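You operate a simulated robot arm through the tools that you are given. There is no shell and no other tool.

You are at the controls of a simulated robot arm. One attempt, no reset.

JOB
Set the controls near the setting bench. At the end: the gap dial is turned to 0.9 mm; the angle dial is turned to 90; the folder lever is set to up; the folder knob is turned to shut; whatever was shut is shut again. Leave all else as you found it, and nothing knocked over.

It is judged by the outcome, as a careful person would: the job done as asked, and still so three seconds after it is handed in. It fails if anything else is knocked over, pushed out of place, dropped, spilled or broken.

ROBOT AND FRAMES
A 7-joint arm with a two-finger parallel gripper, fixed in place. Base frame: the origin is on the floor under the middle of its stand, x ahead of it, y to its left, z up. Lengths are in m, angles in rad, forces in N, time in s.
With the tool pointing down near the work surface it reaches from about 0.4 to 0.9 m from the base axis. Its first joint turns from -2.496 to 2.496 rad. Payload 3 kg.
The tool frame sits at the grasp point between the pads (the TCP): z along the fingers, y along the line on which they close. The tips reach 0.03 m beyond it. The gripper opens to 0.094 m. The fingers are 0.028 m wide and 0.01 m thick; the gripper's body (0.05 by 0.096 m) begins 0.055 m behind the TCP.
Orientation is that of the tool frame in the base frame, as a unit quaternion [x, y, z, w]. With the fingers straight down and closing along the base's y, the tool's x points along the base's -x, its y along +y and its z along -z.

CONTROLS
- The arm moves only by the tool send_rows. Its argument "rows" is a list of rows, each an object (a shift or turn left out is 0, a gripper value left out holds the last) with "fingers": the opening, from 0 (shut) to 1 (fully open); "xyz": the shift along the tool's x, y, z in m, a list of three; "delta_rot": the turn, a rotation vector about the tool's x, y, z in degrees, a list of three. In form: [{"fingers": fingers, "xyz": [tx, ty, tz], "delta_rot": [wx, wy, wz]}, ...]. A call has 1 to 20 rows; each row shifts and turns the commanded pose from where the row before left it, along the tool's axes as they then stand. Rows are played at 5 a second. More than 0.05 m and 0.15 rad between two rows, or a gripper value outside its range, and nothing of the call is played. Where a pose cannot be reached the arm comes as near as it can. A force on the tool above 40 N (or 10 N above the force at the start of the call, whichever is more), or a blocked arm, ends the call early, and 0.2 s more pass. Each finger travels about 0.072 m/s and halts on what it meets, pressing with about 43 N; the grip force reading is that of the motor and also rises with nothing between the fingers. The clock runs only during rows and for 0.2 s after the last one: add rows that do not move to give the fingers time. It gives the time, the measured TCP pose, the force on the tool (base axes), the opening and the grip force at its end, in the units of the frame above (readings bear some noise), with the torque about the TCP (base axes, N m) and any sound that the robot's microphone picked up, and new pictures: "views" is both (left out), scene, wrist or none.
- Cameras (640 x 400 px; columns grow to the right, rows downward): "scene" is fixed at [0.0513, -0.5006, 1.6742]; the picture's right is [0.76, -0.65, 0.00], its down [-0.34, -0.40, -0.85] and it looks along [0.55, 0.65, -0.52] (base axes); focal length 349 px, centre (320, 200). "wrist" rides on the gripper at [0.076, 0.014, -0.102] in the tool frame; the picture's right is [-0.18, 0.98, 0.00], its down [-0.75, -0.14, -0.64] and it looks along [-0.63, -0.12, 0.77] (tool axes); focal length 243 px, centre (320, 200). There is no depth. A picture from a camera that has moved, and an enlarged one, comes with that camera's place and axes in the base frame and with its lens.
- enlarge(camera, box): a new picture of the part [left, top, right, bottom] of that camera's present view, enlarged. It takes no simulated time.
- job_done(): hands the job in; it is judged then, once.

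Nothing tells you positions but the pictures and the camera data. Unless the task says otherwise, let go and move clear before handing in.

The tools are called as a command line: name --argument value ..., lists and objects as JSON in quotes. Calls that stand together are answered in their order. send_rows: Moves the arm, as the interface text tells. Its arguments: {"type":"object","properties":{"rows":{"type":"array"},"views":{"type":"string","enum":["both","scene","wrist","none"]}},"required":["rows"]} The other tools are called the same way: enlarge (camera, box) takes an enlarged picture of a part of a camera's view; job_done () hands the job in.

At the start:

```text
t: 0.0
position: [0.5091, -0.0402, 1.2937]
tool_rot: [0.0, 1.0, 0.0, 0.0]
wrist_force: [-0.5, 0.0, 0.9]
wrist_torque: [-0.02, 0.04, 0.01]
grip_width: 0.094
gripper_force: 0.1
```

scene: 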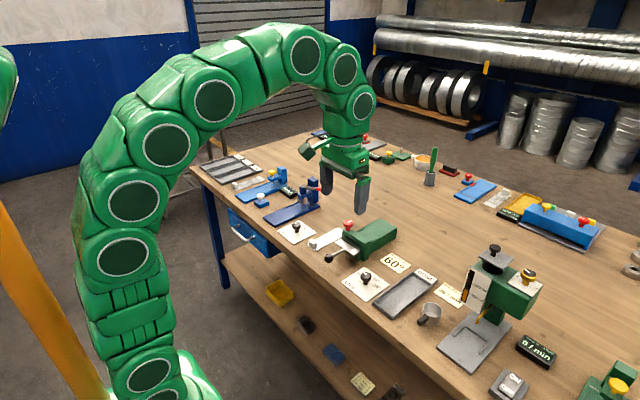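
wrist: 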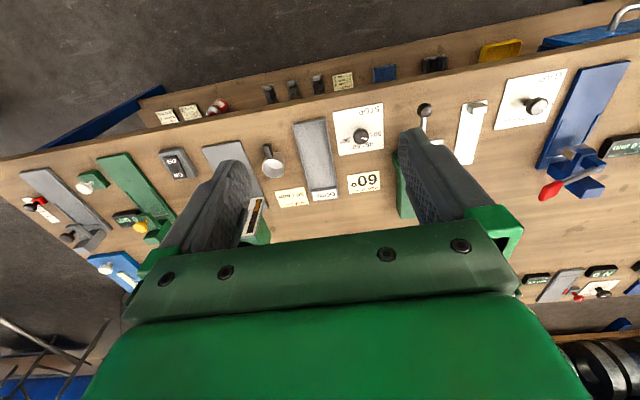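

I see a long workbench with several small machines, dials, and cards. I'll enlarge parts of both views to identify the setting bench, dials, lever and knob.

enlarge --camera "scene" --box '[200, 120, 360, 220]'

enlarge --camera "scene" --box '[260, 200, 420, 300]'

enlarge --camera "scene" --box '[380, 220, 540, 320]'

enlarge --camera "scene" --box '[480, 300, 640, 400]'

enlarge --camera "scene" --box '[400, 140, 640, 290]'

enlarge --camera "wrist" --box '[240, 80, 400, 180]'

enlarge --camera "wrist" --box '[400, 60, 640, 210]'

enlarge --camera "wrist" --box '[0, 100, 240, 250]'

```text
4.00 times, centred on (280, 170) of scene
camera zoom: at [0.0513, -0.5006, 1.6742], right [0.76, -0.65, 0.0], down [-0.34, -0.4, -0.85], along [0.55, 0.65, -0.52], focal length 1396 px, centre (480, 320)
```

zoom: 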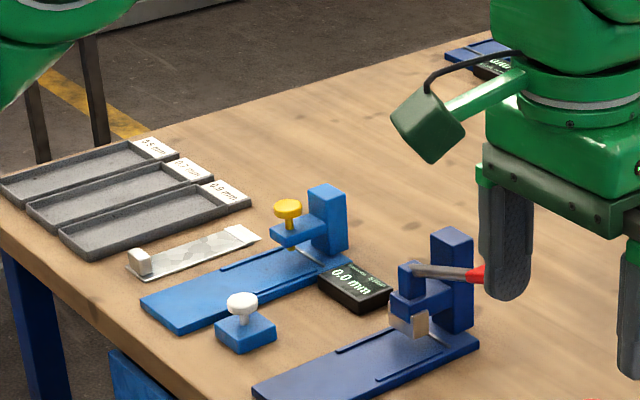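

```text
4.00 times, centred on (340, 250) of scene
camera zoom: at [0.0513, -0.5006, 1.6742], right [0.76, -0.65, 0.0], down [-0.34, -0.4, -0.85], along [0.55, 0.65, -0.52], focal length 1396 px, centre (240, 0)
```

zoom: 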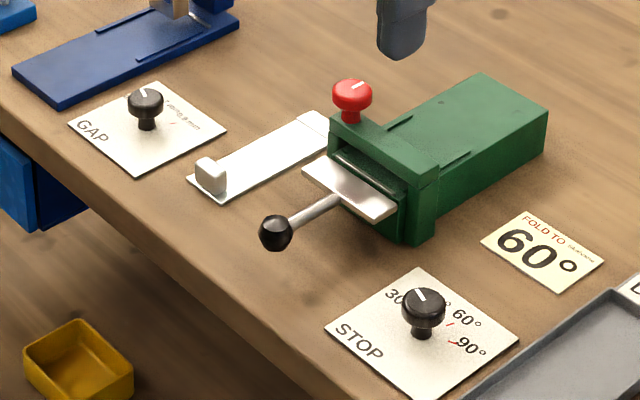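

```text
4.00 times, centred on (460, 270) of scene
camera zoom: at [0.0513, -0.5006, 1.6742], right [0.76, -0.65, 0.0], down [-0.34, -0.4, -0.85], along [0.55, 0.65, -0.52], focal length 1396 px, centre (-240, -80)
```

zoom: 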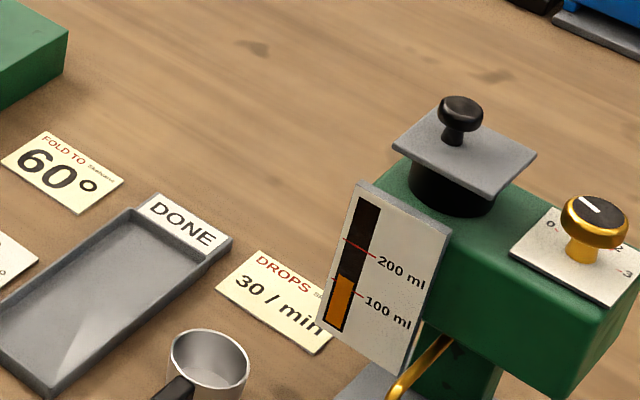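

```text
4.00 times, centred on (560, 350) of scene
camera zoom: at [0.0513, -0.5006, 1.6742], right [0.76, -0.65, 0.0], down [-0.34, -0.4, -0.85], along [0.55, 0.65, -0.52], focal length 1396 px, centre (-640, -400)
```

zoom: 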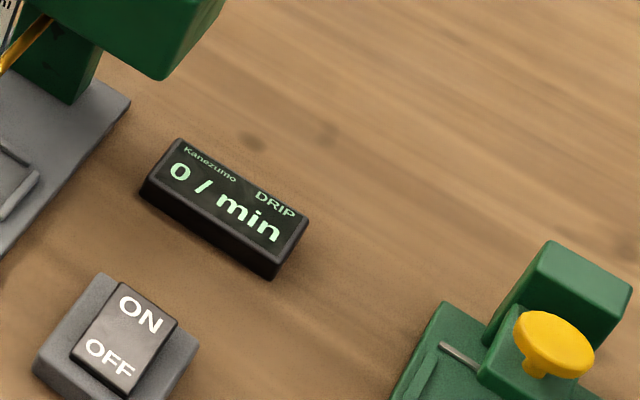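

```text
2.67 times, centred on (520, 215) of scene
camera zoom: at [0.0513, -0.5006, 1.6742], right [0.76, -0.65, 0.0], down [-0.34, -0.4, -0.85], along [0.55, 0.65, -0.52], focal length 931 px, centre (-213, 160)
```

zoom: 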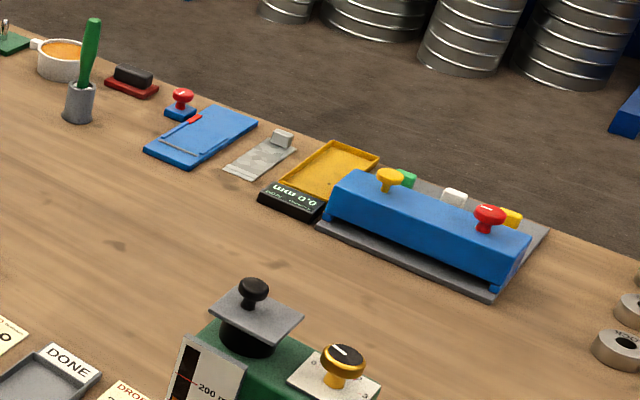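

```text
4.00 times, centred on (320, 130) of wrist
camera zoom: at [0.4348, -0.0254, 1.3972], right [0.18, 0.98, 0.0], down [0.75, -0.14, 0.64], along [0.63, -0.12, -0.77], focal length 970 px, centre (320, 480)
```

zoom: 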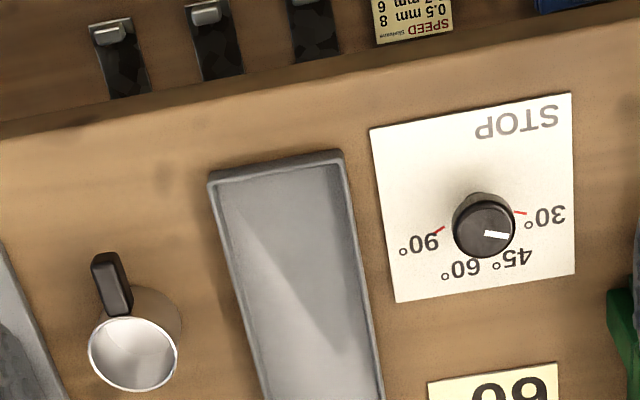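

```text
2.67 times, centred on (520, 135) of wrist
camera zoom: at [0.4348, -0.0254, 1.3972], right [0.18, 0.98, 0.0], down [0.75, -0.14, 0.64], along [0.63, -0.12, -0.77], focal length 647 px, centre (-213, 373)
```

zoom: 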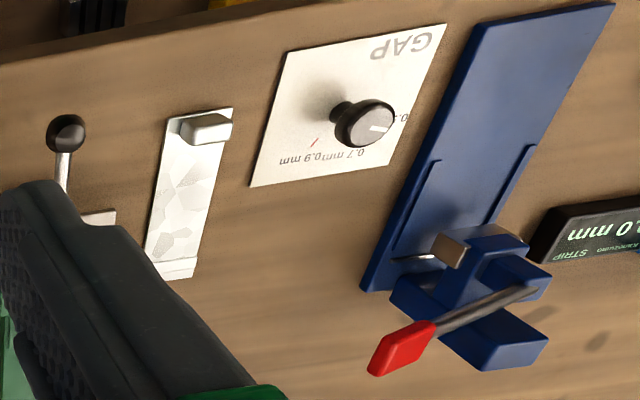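

```text
2.67 times, centred on (120, 175) of wrist
camera zoom: at [0.4348, -0.0254, 1.3972], right [0.18, 0.98, 0.0], down [0.75, -0.14, 0.64], along [0.63, -0.12, -0.77], focal length 647 px, centre (853, 267)
```

zoom: 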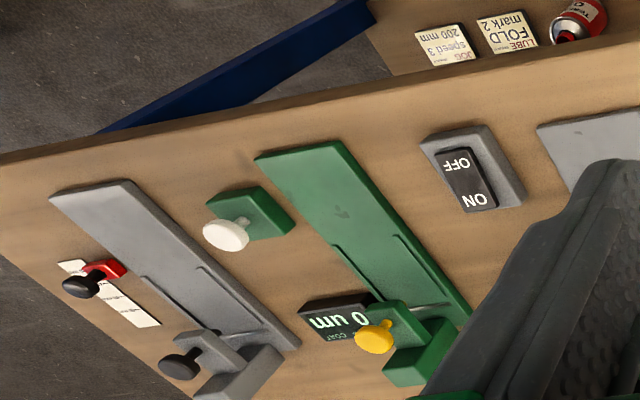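

The STOP (angle) dial is the black knob on a white plate at roughly x 0.68, y 0.02. The GAP dial is at about x 0.70, y 0.41, and the green folder with its red knob and black ball lever sits between them. I'll move closer, staying high, to read them.

send_rows --rows '[{"fingers": 1, "xyz": [-0.0, 0.015, 0.036]}, {"xyz": [-0.01, 0.015, 0.036]}, {"xyz": [-0.01, 0.015, 0.036]}, {"xyz": [-0.01, 0.015, 0.02]}, {"xyz": [0, 0, 0]}]'

```text
t: 1.2
position: [0.5377, 0.0197, 1.1639]
tool_rot: [0.0, 1.0, 0.0, 0.0]
wrist_force: [-0.5, -0.3, 0.0]
wrist_torque: [0.01, 0.01, 0.02]
grip_width: 0.0939
gripper_force: 0.0
camera wrist: at [0.4632, 0.035, 1.2678], right [0.18, 0.98, 0.0], down [0.75, -0.14, 0.64], along [0.63, -0.12, -0.77], focal length 243 px, centre (320, 200)
```

scene: 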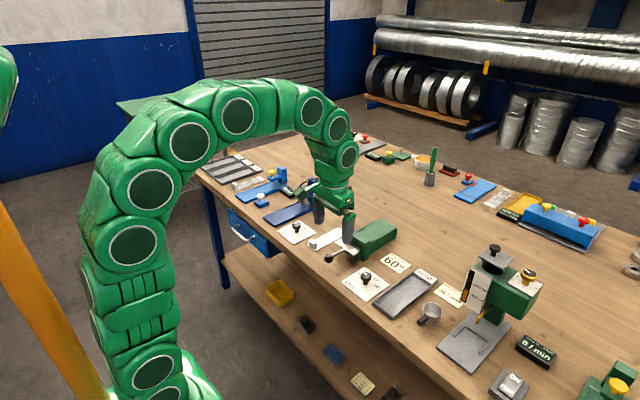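
wrist: 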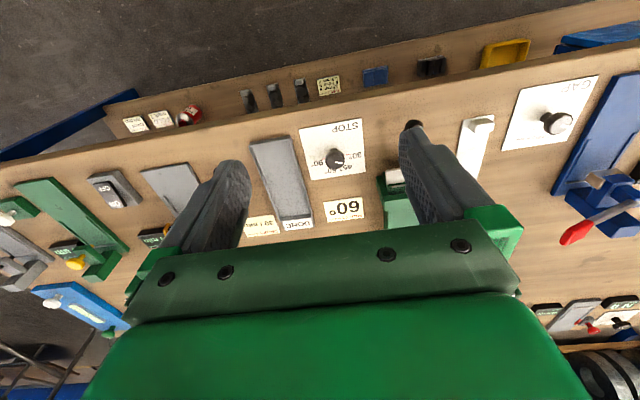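

The view is closer now. I'll zoom in on the STOP dial, the folder and the GAP dial.

enlarge --camera "wrist" --box '[280, 100, 400, 175]'

enlarge --camera "wrist" --box '[480, 60, 640, 160]'

enlarge --camera "scene" --box '[260, 210, 404, 300]'

```text
5.33 times, centred on (340, 138) of wrist
camera zoom: at [0.4632, 0.035, 1.2678], right [0.18, 0.98, 0.0], down [0.75, -0.14, 0.64], along [0.63, -0.12, -0.77], focal length 1294 px, centre (213, 533)
```

zoom: 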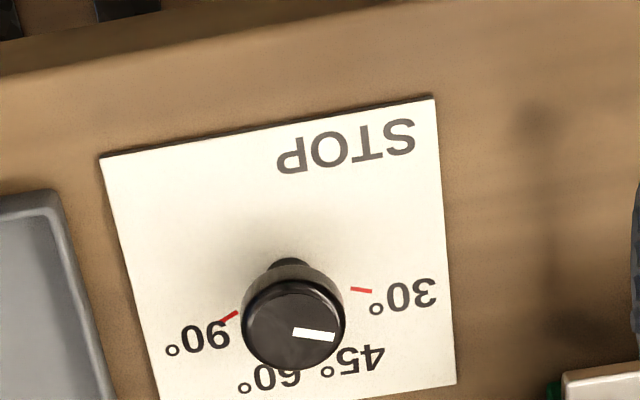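

```text
4.00 times, centred on (560, 110) of wrist
camera zoom: at [0.4632, 0.035, 1.2678], right [0.18, 0.98, 0.0], down [0.75, -0.14, 0.64], along [0.63, -0.12, -0.77], focal length 970 px, centre (-640, 560)
```

zoom: 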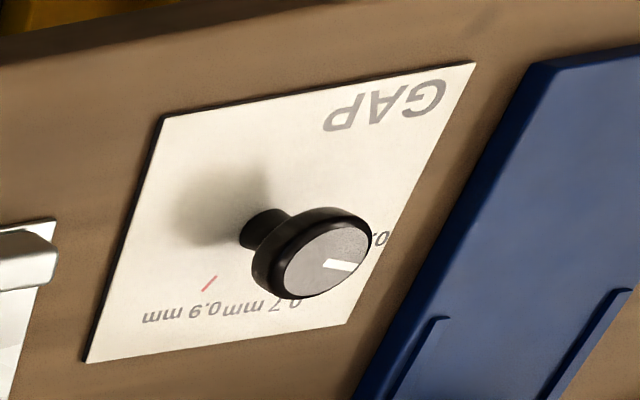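

```text
4.44 times, centred on (332, 255) of scene
camera zoom: at [0.0513, -0.5006, 1.6742], right [0.76, -0.65, 0.0], down [-0.34, -0.4, -0.85], along [0.55, 0.65, -0.52], focal length 1551 px, centre (267, -44)
```

zoom: 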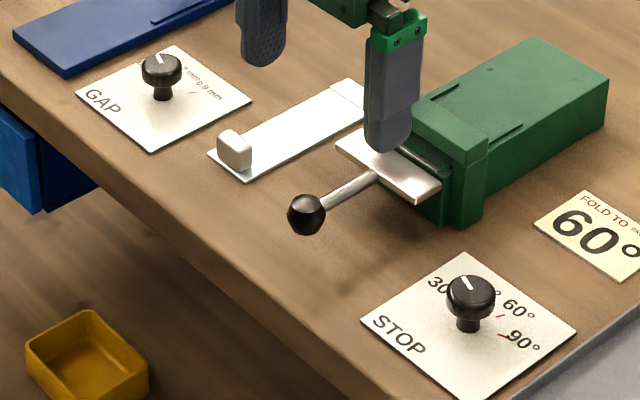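

The STOP dial's pointer reads 30. The dial axis is near (0.681, 0.021), its top is at z≈0.905 and its plate at z≈0.87. I'll move over it to refine the position.

send_rows --rows '[{"xyz": [-0.036, 0, 0.03]}, {"xyz": [-0.036, 0, 0.03]}, {"xyz": [-0.036, 0, 0.03]}, {"xyz": [-0.036, 0.001, 0.034]}, {"xyz": [0, 0, 0.03]}, {"xyz": [0, 0, 0]}]'

```text
t: 2.6
position: [0.6837, 0.0216, 1.0098]
tool_rot: [0.0, 1.0, 0.001, 0.0]
wrist_force: [-0.3, 1.0, -1.1]
wrist_torque: [0.02, 0.02, -0.02]
grip_width: 0.0938
gripper_force: 0.1
camera wrist: at [0.6086, 0.0353, 1.1141], right [0.18, 0.98, 0.0], down [0.75, -0.14, 0.64], along [0.63, -0.12, -0.77], focal length 243 px, centre (320, 200)
```

scene: 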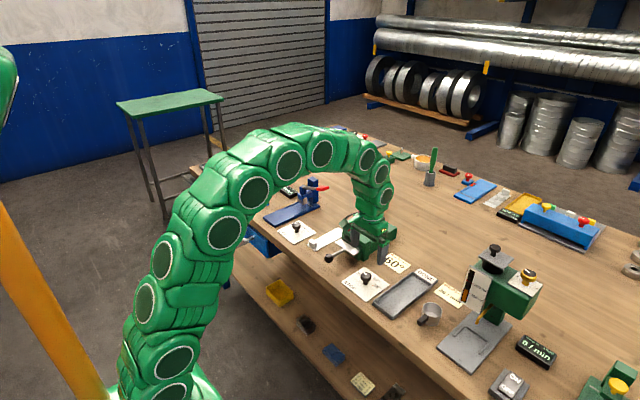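
wrist: 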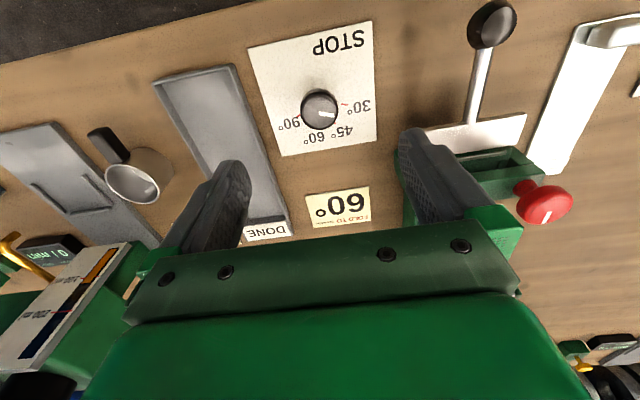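

I'm above the STOP dial now. I'll zoom in on the dial and the folder.

enlarge --camera "wrist" --box '[240, 60, 400, 160]'

enlarge --camera "wrist" --box '[400, 0, 640, 230]'

enlarge --camera "scene" --box '[320, 200, 432, 310]'

```text
4.00 times, centred on (320, 110) of wrist
camera zoom: at [0.6086, 0.0353, 1.1141], right [0.18, 0.98, 0.0], down [0.75, -0.14, 0.64], along [0.63, -0.12, -0.77], focal length 970 px, centre (320, 560)
```

zoom: 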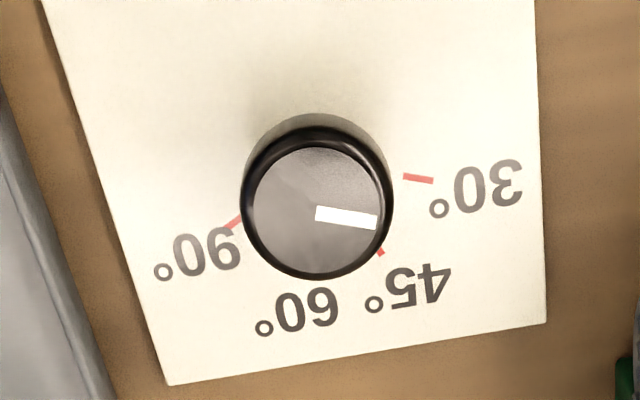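

```text
1.74 times, centred on (520, 115) of wrist
camera zoom: at [0.6086, 0.0353, 1.1141], right [0.18, 0.98, 0.0], down [0.75, -0.14, 0.64], along [0.63, -0.12, -0.77], focal length 422 px, centre (-28, 348)
```

zoom: 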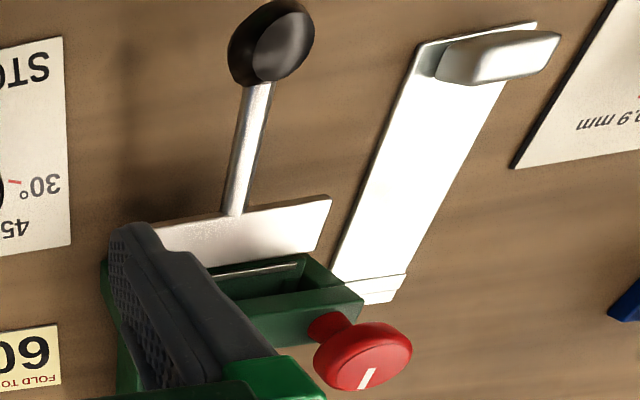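

```text
3.64 times, centred on (376, 255) of scene
camera zoom: at [0.0513, -0.5006, 1.6742], right [0.76, -0.65, 0.0], down [-0.34, -0.4, -0.85], along [0.55, 0.65, -0.52], focal length 1269 px, centre (116, 0)
```

zoom: 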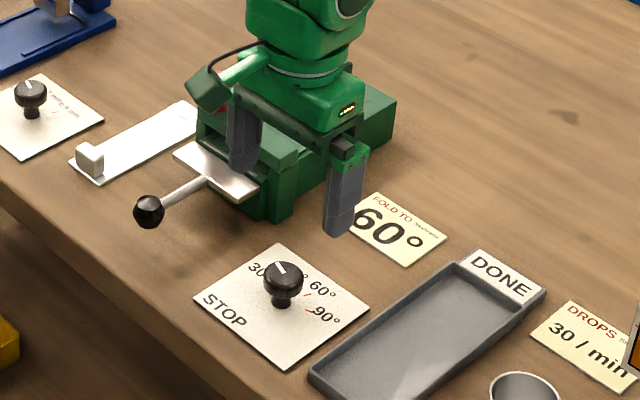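

The dial axis is at about (0.684, 0.021), the pointer is at 30, and 90 is about 132° clockwise as seen from above. I'll pre-turn the gripper the other way so one grasp can cover the whole turn.

send_rows --rows '[{"delta_rot": [0, 0, -8.25]}, {"delta_rot": [0, 0, -8.25]}, {"delta_rot": [0, 0, -8.25]}, {"delta_rot": [0, 0, -8.25]}, {"delta_rot": [0, 0, -8.25]}, {"delta_rot": [0, 0, -8.25]}, {"delta_rot": [0, 0, -8.25]}, {"delta_rot": [0, 0, -8.25]}, {"xyz": [0, 0, 0]}]'

```text
t: 4.6
position: [0.6833, 0.0216, 1.0117]
tool_rot: [-0.545, 0.839, 0.0, -0.001]
wrist_force: [0.0, -0.3, 0.0]
wrist_torque: [-0.01, 0.02, -0.02]
grip_width: 0.0939
gripper_force: 0.0
camera wrist: at [0.6407, -0.0428, 1.1154], right [-0.82, 0.57, 0.0], down [0.43, 0.63, 0.64], along [0.36, 0.53, -0.77], focal length 243 px, centre (320, 200)
```

scene: 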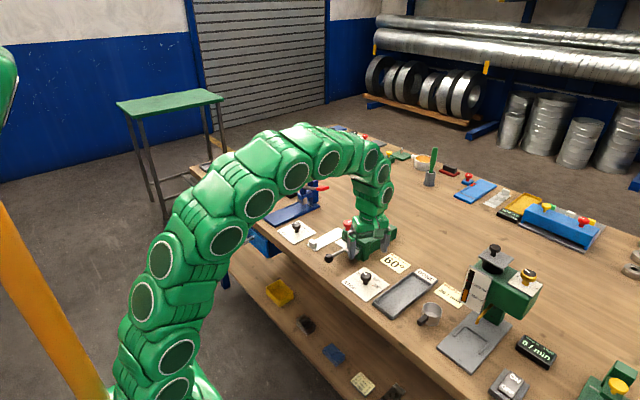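
wrist: 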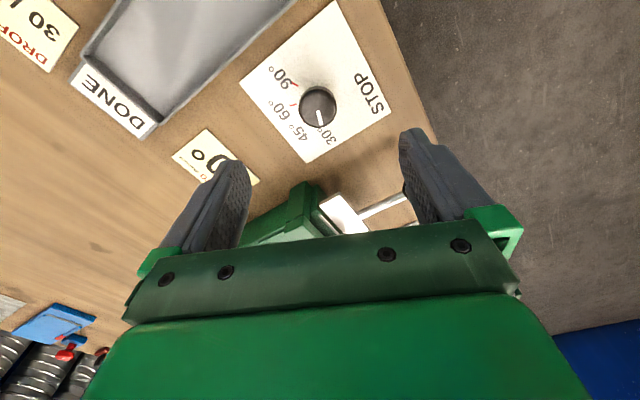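

enlarge --camera "wrist" --box '[240, 60, 400, 160]'

enlarge --camera "scene" --box '[300, 190, 420, 310]'

```text
4.00 times, centred on (320, 110) of wrist
camera zoom: at [0.6407, -0.0428, 1.1154], right [-0.82, 0.57, 0.0], down [0.43, 0.63, 0.64], along [0.36, 0.53, -0.77], focal length 970 px, centre (320, 560)
```

zoom: 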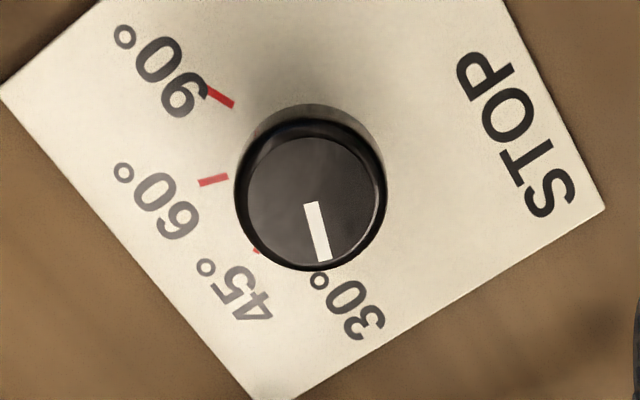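

```text
3.33 times, centred on (360, 250) of scene
camera zoom: at [0.0513, -0.5006, 1.6742], right [0.76, -0.65, 0.0], down [-0.34, -0.4, -0.85], along [0.55, 0.65, -0.52], focal length 1163 px, centre (187, 33)
```

zoom: 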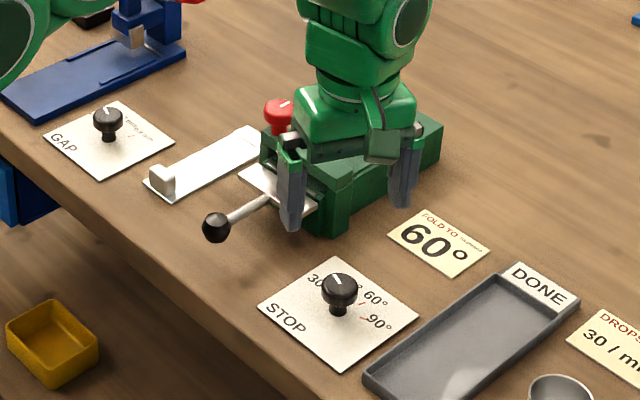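

The axis estimate holds at (0.6845, 0.0203). I'm descending over the knob with the fingers open.

send_rows --rows '[{"xyz": [0.0007, -0.0016, 0.03]}, {"xyz": [0, 0, 0.03]}, {"xyz": [0, 0, 0.02]}, {"xyz": [0, 0, 0.012]}, {"xyz": [0, 0, 0.006]}, {"xyz": [0, 0, 0]}]'

```text
t: 6.0
position: [0.6849, 0.0199, 0.9124]
tool_rot: [-0.544, 0.839, 0.001, -0.001]
wrist_force: [-0.3, -0.5, 0.3]
wrist_torque: [0.02, 0.0, 0.03]
grip_width: 0.0939
gripper_force: 0.1
camera wrist: at [0.6423, -0.0437, 1.0161], right [-0.82, 0.57, 0.0], down [0.44, 0.63, 0.64], along [0.36, 0.53, -0.77], focal length 243 px, centre (320, 200)
```

scene: 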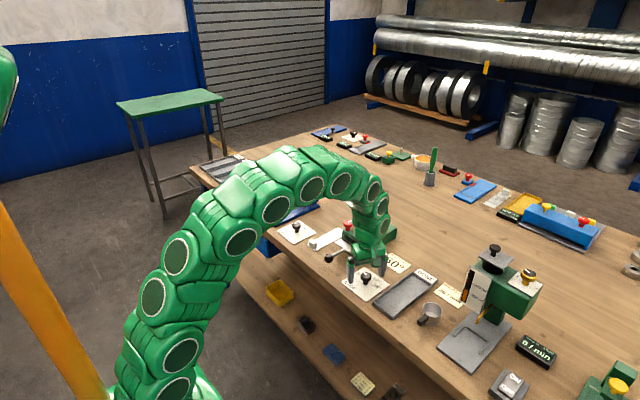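
wrist: 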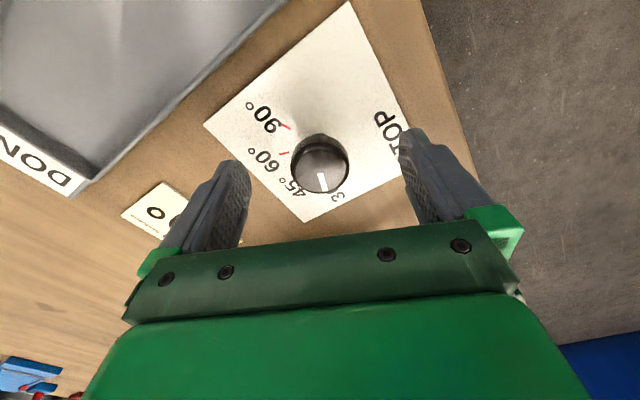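

enlarge --camera "wrist" --box '[220, 100, 420, 225]'

enlarge --camera "scene" --box '[320, 220, 416, 310]'

```text
3.20 times, centred on (320, 162) of wrist
camera zoom: at [0.6423, -0.0437, 1.0161], right [-0.82, 0.57, 0.0], down [0.44, 0.63, 0.64], along [0.36, 0.53, -0.77], focal length 776 px, centre (320, 320)
```

zoom: 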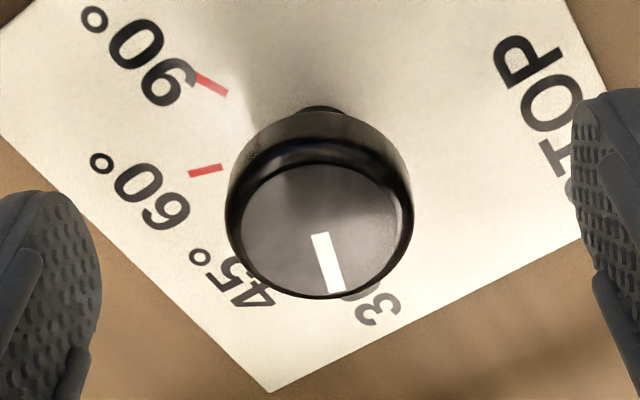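

```text
4.44 times, centred on (368, 265) of scene
camera zoom: at [0.0513, -0.5006, 1.6742], right [0.76, -0.65, 0.0], down [-0.34, -0.4, -0.85], along [0.55, 0.65, -0.52], focal length 1551 px, centre (107, -89)
```

zoom: 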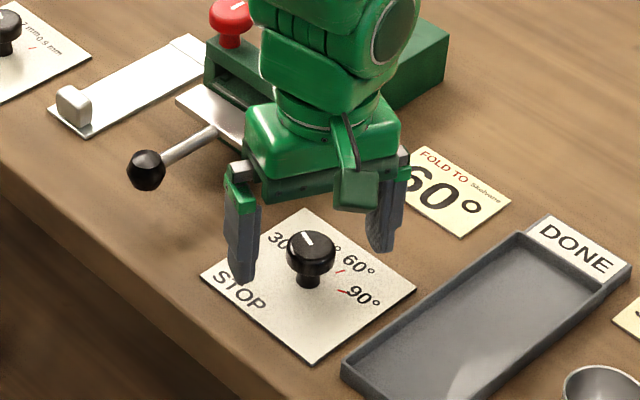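

The knob is centred between the fingers and its top is at z≈0.899. I'll lower a little more and close on it gently.

send_rows --rows '[{"xyz": [0, 0, 0.005]}, {"fingers": 0.6}, {"fingers": 0.45}, {"fingers": 0.3}, {"fingers": 0.25}, {"fingers": 0.2}, {"fingers": 0.2}]'

```text
t: 7.6
position: [0.6847, 0.0197, 0.9075]
tool_rot: [-0.545, 0.839, 0.001, -0.001]
wrist_force: [8.3, -1.5, -3.6]
wrist_torque: [0.0, -0.19, -0.08]
grip_width: 0.0341
gripper_force: 44.7
camera wrist: at [0.6425, -0.0432, 1.0111], right [-0.82, 0.57, 0.0], down [0.44, 0.63, 0.64], along [0.37, 0.53, -0.77], focal length 243 px, centre (320, 200)
```

scene: 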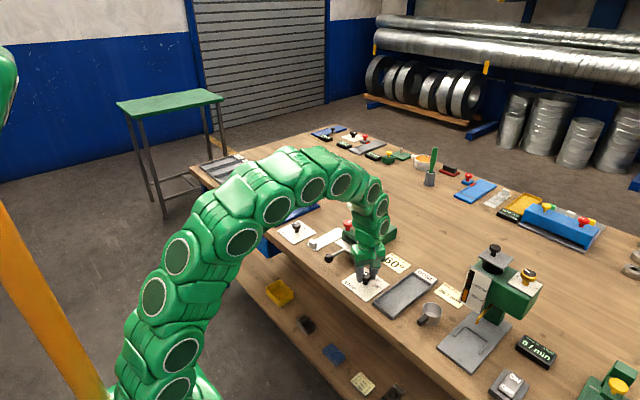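
wrist: 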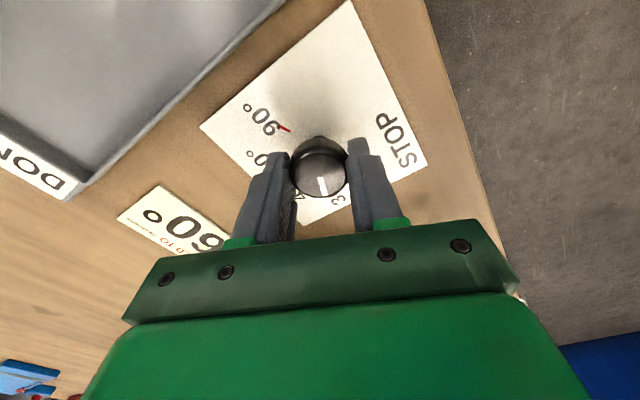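

The knob is gripped, with a 34 mm width and low side force. I'm now turning it clockwise as seen from above, in steps.

send_rows --rows '[{"delta_rot": [0, 0, 8]}, {"delta_rot": [0, 0, 8]}, {"delta_rot": [0, 0, 8]}, {"delta_rot": [0, 0, 8]}, {"delta_rot": [0, 0, 8]}, {}]' --views "wrist"

```text
t: 8.6
position: [0.6851, 0.0199, 0.9075]
tool_rot: [-0.318, 0.948, -0.001, 0.001]
wrist_force: [2.5, 2.5, -9.7]
wrist_torque: [0.29, -0.3, 0.0]
grip_width: 0.0345
gripper_force: 45.3
stopped in row 4: the force on the tool passed its limit at 40 N (the readings are from after the stop); the commanded pose is now the measured one
camera wrist: at [0.6173, -0.0144, 1.0111], right [-0.45, 0.9, 0.0], down [0.69, 0.34, 0.64], along [0.58, 0.29, -0.77], focal length 243 px, centre (320, 200)
```

wrist: 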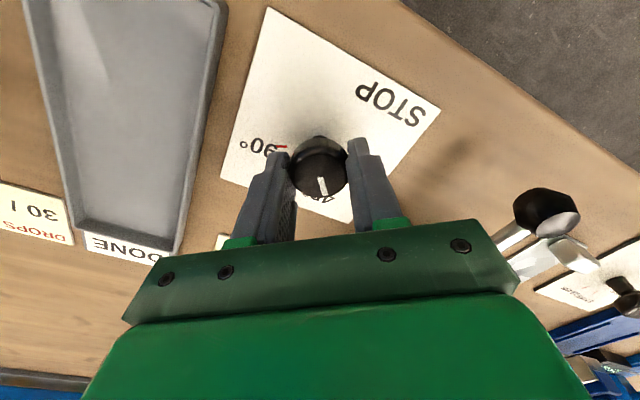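

The knob turned about 29° with the gripper before a force trip. I'll continue in smaller, slower steps and watch the forces.

send_rows --rows '[{"delta_rot": [0, 0, 3]}, {"delta_rot": [0, 0, 3]}, {"delta_rot": [0, 0, 3]}]' --views "wrist"

```text
t: 9.4
position: [0.6843, 0.0201, 0.9086]
tool_rot: [-0.243, 0.97, 0.0, 0.001]
wrist_force: [10.0, -5.0, -11.4]
wrist_torque: [-0.46, -0.11, 0.02]
grip_width: 0.0344
gripper_force: 45.8
camera wrist: at [0.6127, -0.003, 1.0111], right [-0.3, 0.95, 0.0], down [0.73, 0.23, 0.64], along [0.61, 0.19, -0.77], focal length 243 px, centre (320, 200)
```

wrist: 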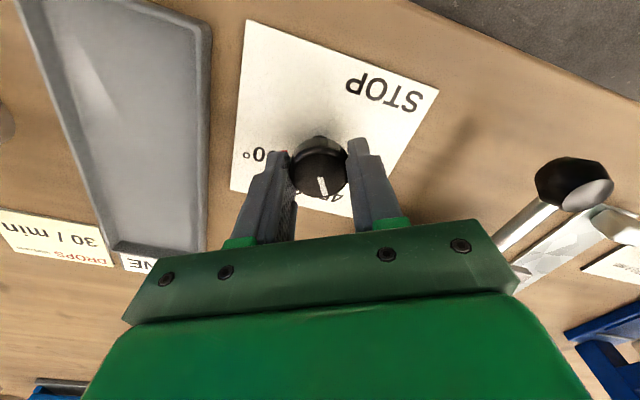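

send_rows --rows '[{"delta_rot": [0, 0, 3]}, {"delta_rot": [0, 0, 3]}, {"delta_rot": [0, 0, 3]}, {"delta_rot": [0, 0, 3]}, {"delta_rot": [0, 0, 3]}, {"delta_rot": [0, 0, 3]}]' --views "wrist"

```text
t: 10.8
position: [0.6867, 0.0201, 0.9082]
tool_rot: [-0.088, 0.996, 0.001, 0.001]
wrist_force: [25.3, -4.0, -21.1]
wrist_torque: [-0.08, -0.68, 0.0]
grip_width: 0.0342
gripper_force: 45.3
camera wrist: at [0.6091, 0.0207, 1.0112], right [0.01, 1.0, 0.0], down [0.77, -0.01, 0.64], along [0.64, -0.01, -0.77], focal length 243 px, centre (320, 200)
```

wrist: 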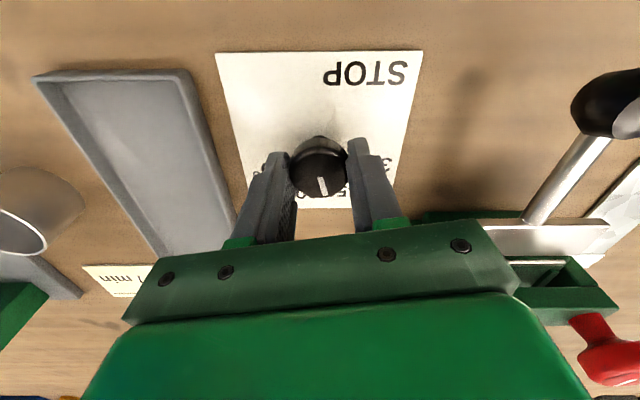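

The force is building as the gripper's turning centre differs slightly from the dial axis. I'll open the fingers to release the stress, then re-centre and look.

send_rows --rows '[{"fingers": 0.5}, {"fingers": 0.7}, {}]' --views "wrist"

enlarge --camera "wrist" --box '[220, 100, 420, 225]'

```text
t: 11.6
position: [0.6851, 0.0206, 0.9084]
tool_rot: [-0.088, 0.996, 0.0, -0.001]
wrist_force: [0.6, -0.2, -0.2]
wrist_torque: [-0.01, 0.04, 0.02]
grip_width: 0.0659
gripper_force: 0.1
camera wrist: at [0.6084, 0.0208, 1.0114], right [0.01, 1.0, 0.0], down [0.77, -0.01, 0.64], along [0.64, -0.01, -0.77], focal length 243 px, centre (320, 200)
```

wrist: 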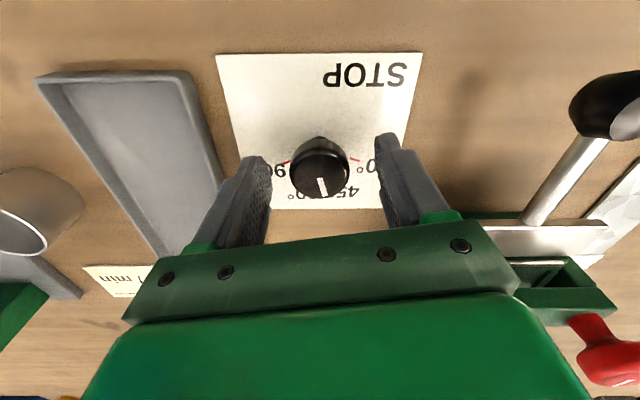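

```text
3.20 times, centred on (320, 162) of wrist
camera zoom: at [0.6084, 0.0208, 1.0114], right [0.01, 1.0, 0.0], down [0.77, -0.01, 0.64], along [0.64, -0.01, -0.77], focal length 776 px, centre (320, 320)
```

zoom: 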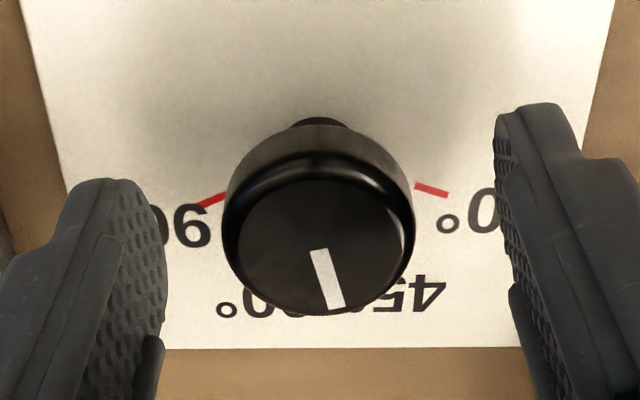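

The dial is now about midway at 16°, and 90 is at about -65°. I'll regrasp and turn in stages, easing the grip between stages to shed stress.

send_rows --rows '[{"xyz": [-0.0006, 0, 0]}, {"fingers": 0.45}, {"fingers": 0.3}, {"fingers": 0.2}, {"fingers": 0.2}, {"delta_rot": [0, 0, 3.5]}, {"delta_rot": [0, 0, 3.5]}, {"delta_rot": [0, 0, 3.5]}, {"delta_rot": [0, 0, 3.5]}, {"delta_rot": [0, 0, 3.5]}, {"delta_rot": [0, 0, 3.5]}, {"delta_rot": [0, 0, 3.5]}]' --views "wrist"

```text
t: 14.2
position: [0.6853, 0.0198, 0.9082]
tool_rot: [0.127, 0.992, 0.0, 0.0]
wrist_force: [1.7, -12.7, -8.6]
wrist_torque: [-0.44, -0.13, -0.01]
grip_width: 0.0343
gripper_force: 44.4
camera wrist: at [0.6166, 0.0526, 1.0114], right [0.42, 0.91, 0.0], down [0.69, -0.32, 0.64], along [0.58, -0.27, -0.77], focal length 243 px, centre (320, 200)
```

wrist: 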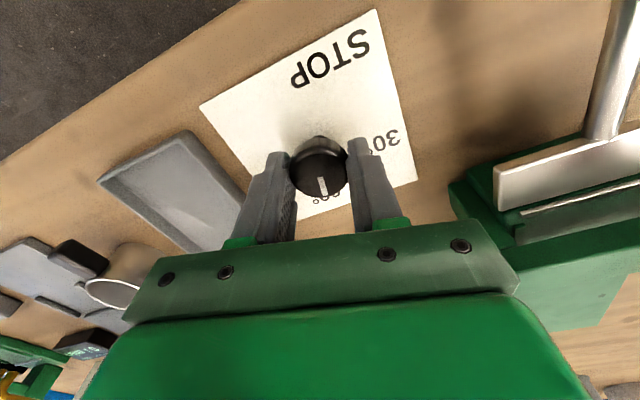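

send_rows --rows '[{"delta_rot": [0, 0, 3.5]}, {"delta_rot": [0, 0, 3.5]}, {"delta_rot": [0, 0, 3.5]}, {"delta_rot": [0, 0, 3.5]}, {"delta_rot": [0, 0, 3.5]}, {"delta_rot": [0, 0, 3.5]}, {"delta_rot": [0, 0, 3.5]}]' --views "wrist"

```text
t: 15.8
position: [0.6838, 0.0192, 0.9084]
tool_rot: [0.334, 0.943, 0.001, 0.0]
wrist_force: [1.9, -22.3, -25.7]
wrist_torque: [-0.7, -0.24, -0.01]
grip_width: 0.0342
gripper_force: 44.8
camera wrist: at [0.6366, 0.0787, 1.0116], right [0.76, 0.65, 0.0], down [0.5, -0.58, 0.64], along [0.42, -0.49, -0.77], focal length 243 px, centre (320, 200)
```

wrist: 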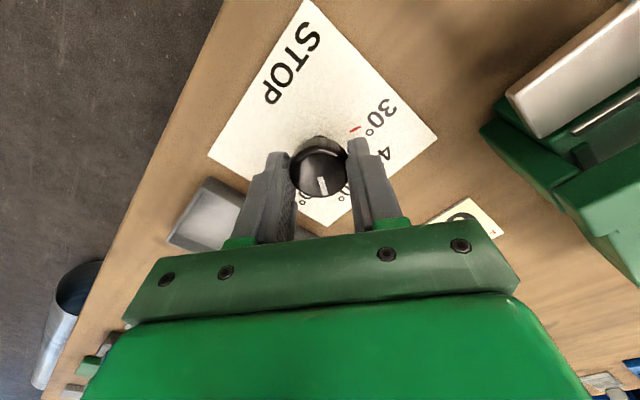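

Force is growing again, so I'll ease the grip and look at the dial.

send_rows --rows '[{"fingers": 0.5}, {"fingers": 0.7}, {}]' --views "wrist"

enlarge --camera "wrist" --box '[220, 100, 420, 225]'

```text
t: 16.6
position: [0.6851, 0.0208, 0.9095]
tool_rot: [0.332, 0.943, 0.001, 0.0]
wrist_force: [-0.1, -0.4, -0.7]
wrist_torque: [0.0, 0.0, -0.01]
grip_width: 0.0659
gripper_force: 0.2
camera wrist: at [0.6365, 0.0794, 1.0124], right [0.76, 0.65, 0.0], down [0.5, -0.58, 0.64], along [0.42, -0.49, -0.77], focal length 243 px, centre (320, 200)
```

wrist: 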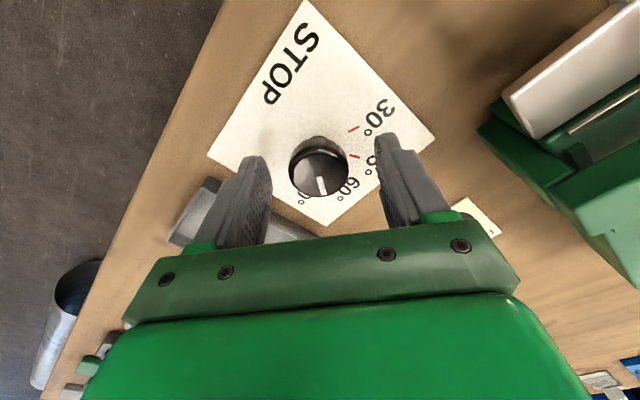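

```text
3.20 times, centred on (320, 162) of wrist
camera zoom: at [0.6365, 0.0794, 1.0124], right [0.76, 0.65, 0.0], down [0.5, -0.58, 0.64], along [0.42, -0.49, -0.77], focal length 776 px, centre (320, 320)
```

zoom: 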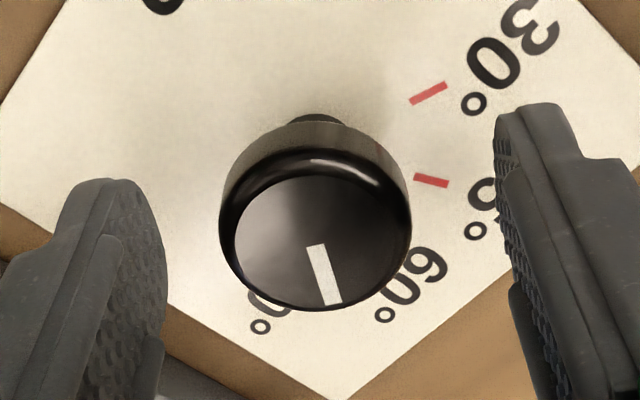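

The pointer is at about -35°, and the 90 tick lies at about -66°. I'll regrasp and turn the remaining ~30° in two stages.

send_rows --rows '[{"fingers": 0.45}, {"fingers": 0.3}, {"fingers": 0.2}, {"fingers": 0.2}, {"delta_rot": [0, 0, 3]}, {"delta_rot": [0, 0, 3]}, {"delta_rot": [0, 0, 3]}, {"delta_rot": [0, 0, 3]}, {"delta_rot": [0, 0, 3]}, {"fingers": 0.5}, {"fingers": 0.5}, {"fingers": 0.2}, {"fingers": 0.2}, {"delta_rot": [0, 0, 3]}, {"delta_rot": [0, 0, 3]}, {"delta_rot": [0, 0, 3]}, {"delta_rot": [0, 0, 3]}, {"delta_rot": [0, 0, 3]}, {}]' --views "wrist"

```text
t: 18.6
position: [0.685, 0.021, 0.9085]
tool_rot: [0.446, 0.895, 0.0, -0.001]
wrist_force: [-8.3, 1.2, 12.5]
wrist_torque: [0.08, 0.53, 0.03]
grip_width: 0.0346
gripper_force: 45.1
stopped in row 9: the force on the tool passed its limit at 42 N (the readings are from after the stop); the commanded pose is now the measured one
camera wrist: at [0.652, 0.089, 1.0123], right [0.9, 0.45, 0.0], down [0.34, -0.69, 0.64], along [0.29, -0.57, -0.77], focal length 243 px, centre (320, 200)
```

wrist: 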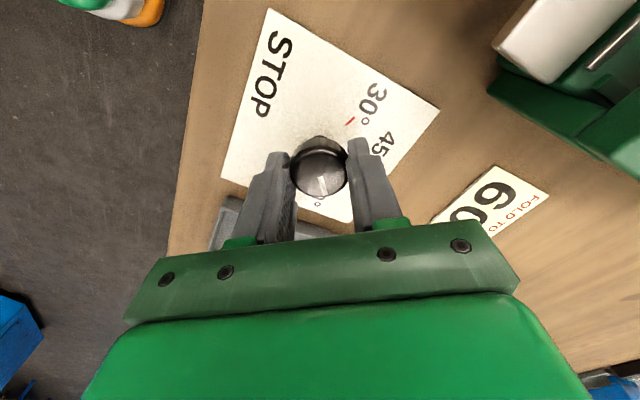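

It tripped again after 14°, and the pointer is now at about -49°. I'll ease, regrip, and go on with smaller steps.

send_rows --rows '[{"fingers": 0.5}, {"fingers": 0.5}, {"fingers": 0.2}, {"fingers": 0.2}, {"delta_rot": [0, 0, 2]}, {"delta_rot": [0, 0, 2]}, {"delta_rot": [0, 0, 2]}, {"delta_rot": [0, 0, 2]}, {"fingers": 0.5}, {"fingers": 0.5}]' --views "wrist"

```text
t: 20.8
position: [0.6846, 0.02, 0.9068]
tool_rot: [0.507, 0.862, 0.0, 0.0]
wrist_force: [0.0, 0.9, -0.2]
wrist_torque: [0.01, 0.04, 0.04]
grip_width: 0.047
gripper_force: 0.1
camera wrist: at [0.6619, 0.0936, 1.0117], right [0.95, 0.32, 0.0], down [0.24, -0.73, 0.64], along [0.2, -0.61, -0.77], focal length 243 px, centre (320, 200)
```

wrist: 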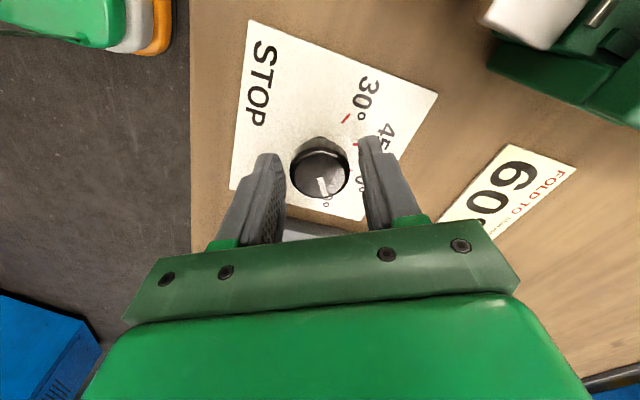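

send_rows --rows '[{"fingers": 0.2}, {"fingers": 0.2}, {"delta_rot": [0, 0, 2]}, {"delta_rot": [0, 0, 2]}, {"delta_rot": [0, 0, 2]}, {"delta_rot": [0, 0, 2]}, {"fingers": 0.5}, {"fingers": 0.6}, {}]' --views "wrist"

enlarge --camera "wrist" --box '[220, 100, 420, 225]'

```text
t: 22.8
position: [0.6855, 0.0196, 0.9082]
tool_rot: [0.566, 0.825, 0.001, 0.0]
wrist_force: [0.2, 0.6, -0.6]
wrist_torque: [0.03, -0.01, 0.01]
grip_width: 0.0565
gripper_force: 0.0
camera wrist: at [0.6731, 0.0959, 1.0117], right [0.98, 0.18, 0.0], down [0.14, -0.75, 0.64], along [0.12, -0.63, -0.77], focal length 243 px, centre (320, 200)
```

wrist: 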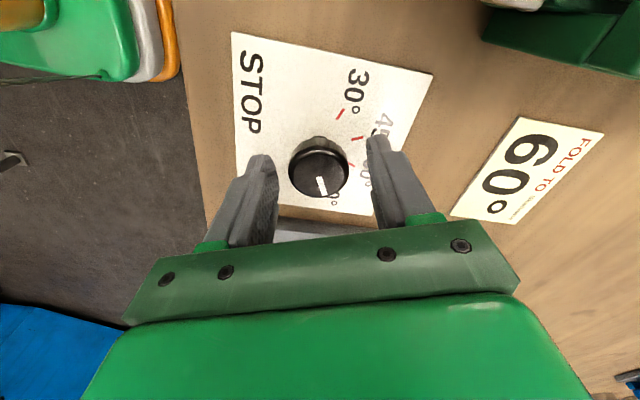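

```text
3.20 times, centred on (320, 162) of wrist
camera zoom: at [0.6731, 0.0959, 1.0117], right [0.98, 0.18, 0.0], down [0.14, -0.75, 0.64], along [0.12, -0.63, -0.77], focal length 776 px, centre (320, 320)
```

zoom: 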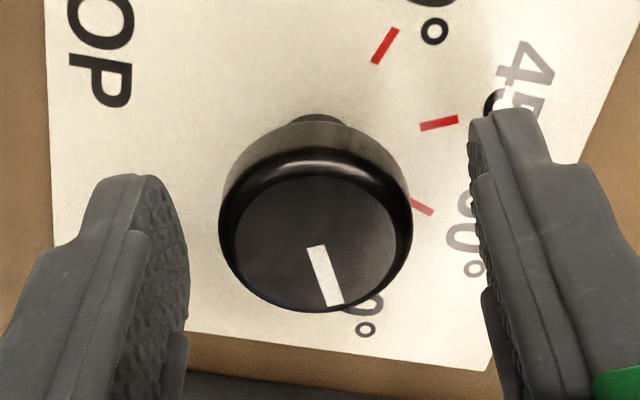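

The pointer should now be near 90. I'll rise straight up, then turn back and look from above to check.

send_rows --rows '[{"fingers": 0.8, "xyz": [0, 0, -0.01]}, {"fingers": 1, "xyz": [0, 0, -0.03]}, {"xyz": [0, 0, -0.04]}, {"xyz": [0, 0, -0.04]}, {"delta_rot": [0, 0, -8.5]}, {"delta_rot": [0, 0, -8.5]}, {"delta_rot": [0, 0, -8.5]}, {"delta_rot": [0, 0, -8.5]}, {"delta_rot": [0, 0, -8.5]}, {"delta_rot": [0, 0, -8.5]}, {"delta_rot": [0, 0, -8.5]}, {"delta_rot": [0, 0, -8.5]}, {}]'

enlarge --camera "wrist" --box '[240, 60, 400, 160]'

enlarge --camera "scene" --box '[330, 250, 410, 310]'

```text
t: 25.6
position: [0.685, 0.0191, 1.028]
tool_rot: [0.008, 1.0, 0.001, -0.001]
wrist_force: [0.3, -1.0, 0.0]
wrist_torque: [0.02, 0.02, 0.0]
grip_width: 0.0939
gripper_force: 0.1
camera wrist: at [0.6115, 0.035, 1.1315], right [0.2, 0.98, 0.0], down [0.75, -0.15, 0.64], along [0.63, -0.13, -0.77], focal length 243 px, centre (320, 200)
```

scene: 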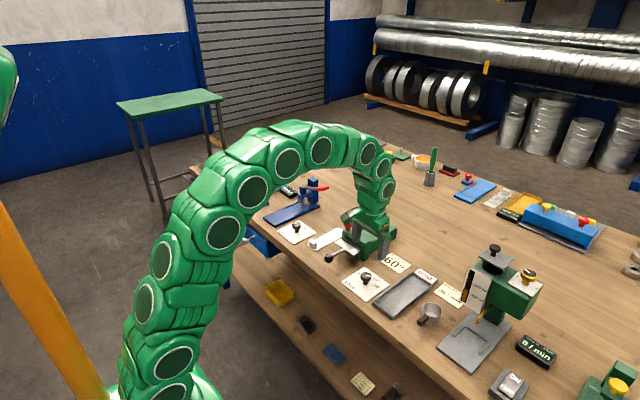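
wrist: 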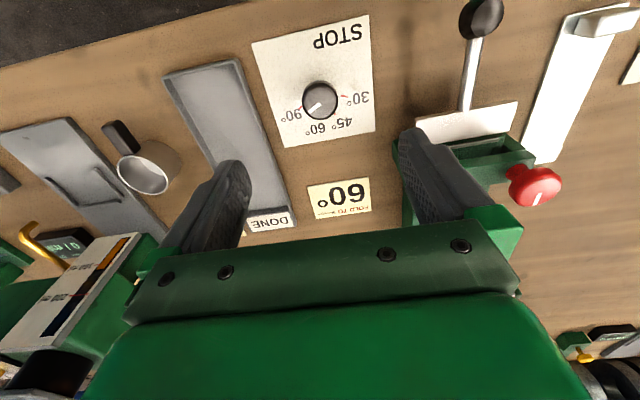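

```text
4.00 times, centred on (320, 110) of wrist
camera zoom: at [0.6115, 0.035, 1.1315], right [0.2, 0.98, 0.0], down [0.75, -0.15, 0.64], along [0.63, -0.13, -0.77], focal length 970 px, centre (320, 560)
```

zoom: 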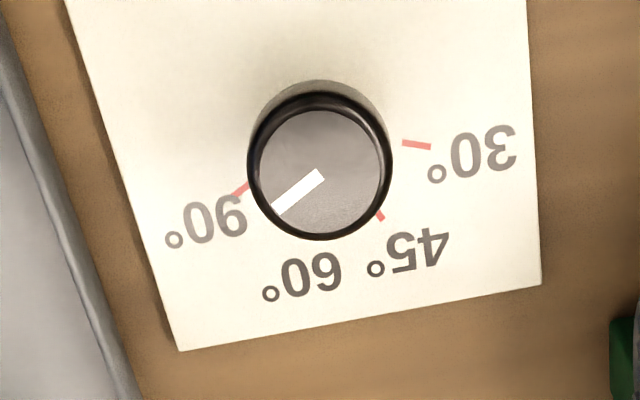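

```text
6.67 times, centred on (370, 280) of scene
camera zoom: at [0.0513, -0.5006, 1.6742], right [0.76, -0.65, 0.0], down [-0.34, -0.4, -0.85], along [0.55, 0.65, -0.52], focal length 2327 px, centre (-13, -333)
```

zoom: 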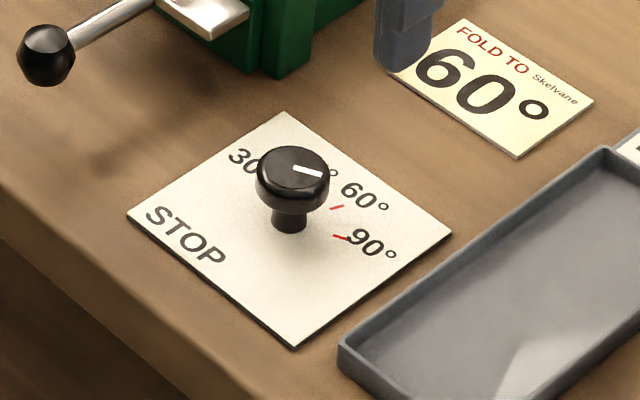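

The pointer reads about -63°, with the 90 tick at about -68 to -70°, so it needs roughly 6–7° more. I'm going straight back down for a small final correction.

send_rows --rows '[{"xyz": [0, 0, 0.04]}, {"xyz": [0, 0, 0.04]}, {"xyz": [0, 0, 0.025]}, {"xyz": [0, 0, 0.015]}, {"fingers": 0.6}, {"fingers": 0.4}, {"fingers": 0.2}, {"fingers": 0.2}, {"delta_rot": [0, 0, 2]}, {"delta_rot": [0, 0, 2]}, {"delta_rot": [0, 0, 2]}, {"delta_rot": [0, 0, 1]}, {"fingers": 0.5}, {"fingers": 0.8}, {"xyz": [0, 0, -0.02]}, {"fingers": 1, "xyz": [0, 0, -0.04]}, {"xyz": [0, 0, -0.04]}, {"xyz": [0, 0, -0.02]}, {}]' --views "wrist"

enlarge --camera "wrist" --box '[240, 60, 400, 160]'

```text
t: 29.6
position: [0.6848, 0.0217, 1.0281]
tool_rot: [0.069, 0.998, 0.0, -0.001]
wrist_force: [0.9, 0.4, 0.0]
wrist_torque: [0.04, 0.0, -0.02]
grip_width: 0.094
gripper_force: 0.0
camera wrist: at [0.6136, 0.0455, 1.1312], right [0.32, 0.95, 0.0], down [0.73, -0.24, 0.64], along [0.61, -0.2, -0.77], focal length 243 px, centre (320, 200)
```

wrist: 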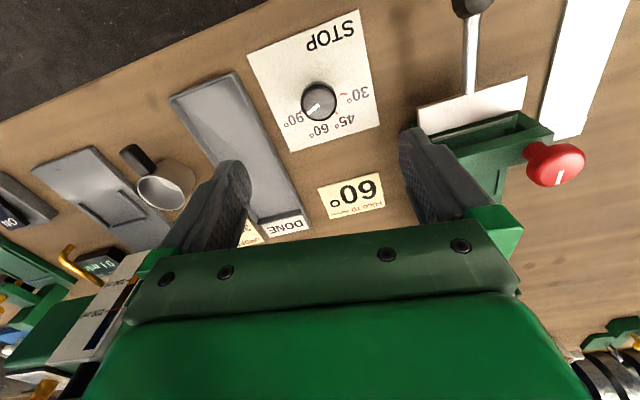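

```text
4.00 times, centred on (320, 110) of wrist
camera zoom: at [0.6136, 0.0455, 1.1312], right [0.32, 0.95, 0.0], down [0.73, -0.24, 0.64], along [0.61, -0.2, -0.77], focal length 970 px, centre (320, 560)
```

zoom: 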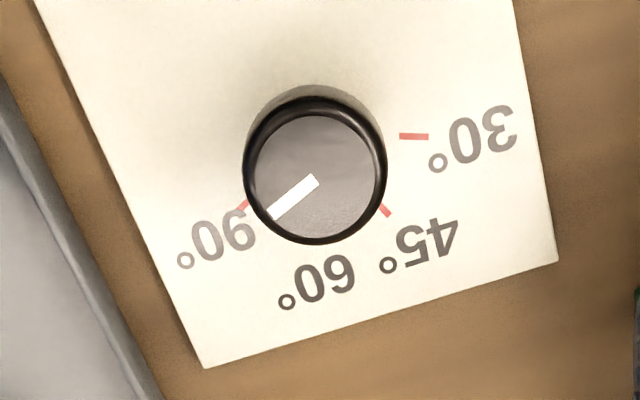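

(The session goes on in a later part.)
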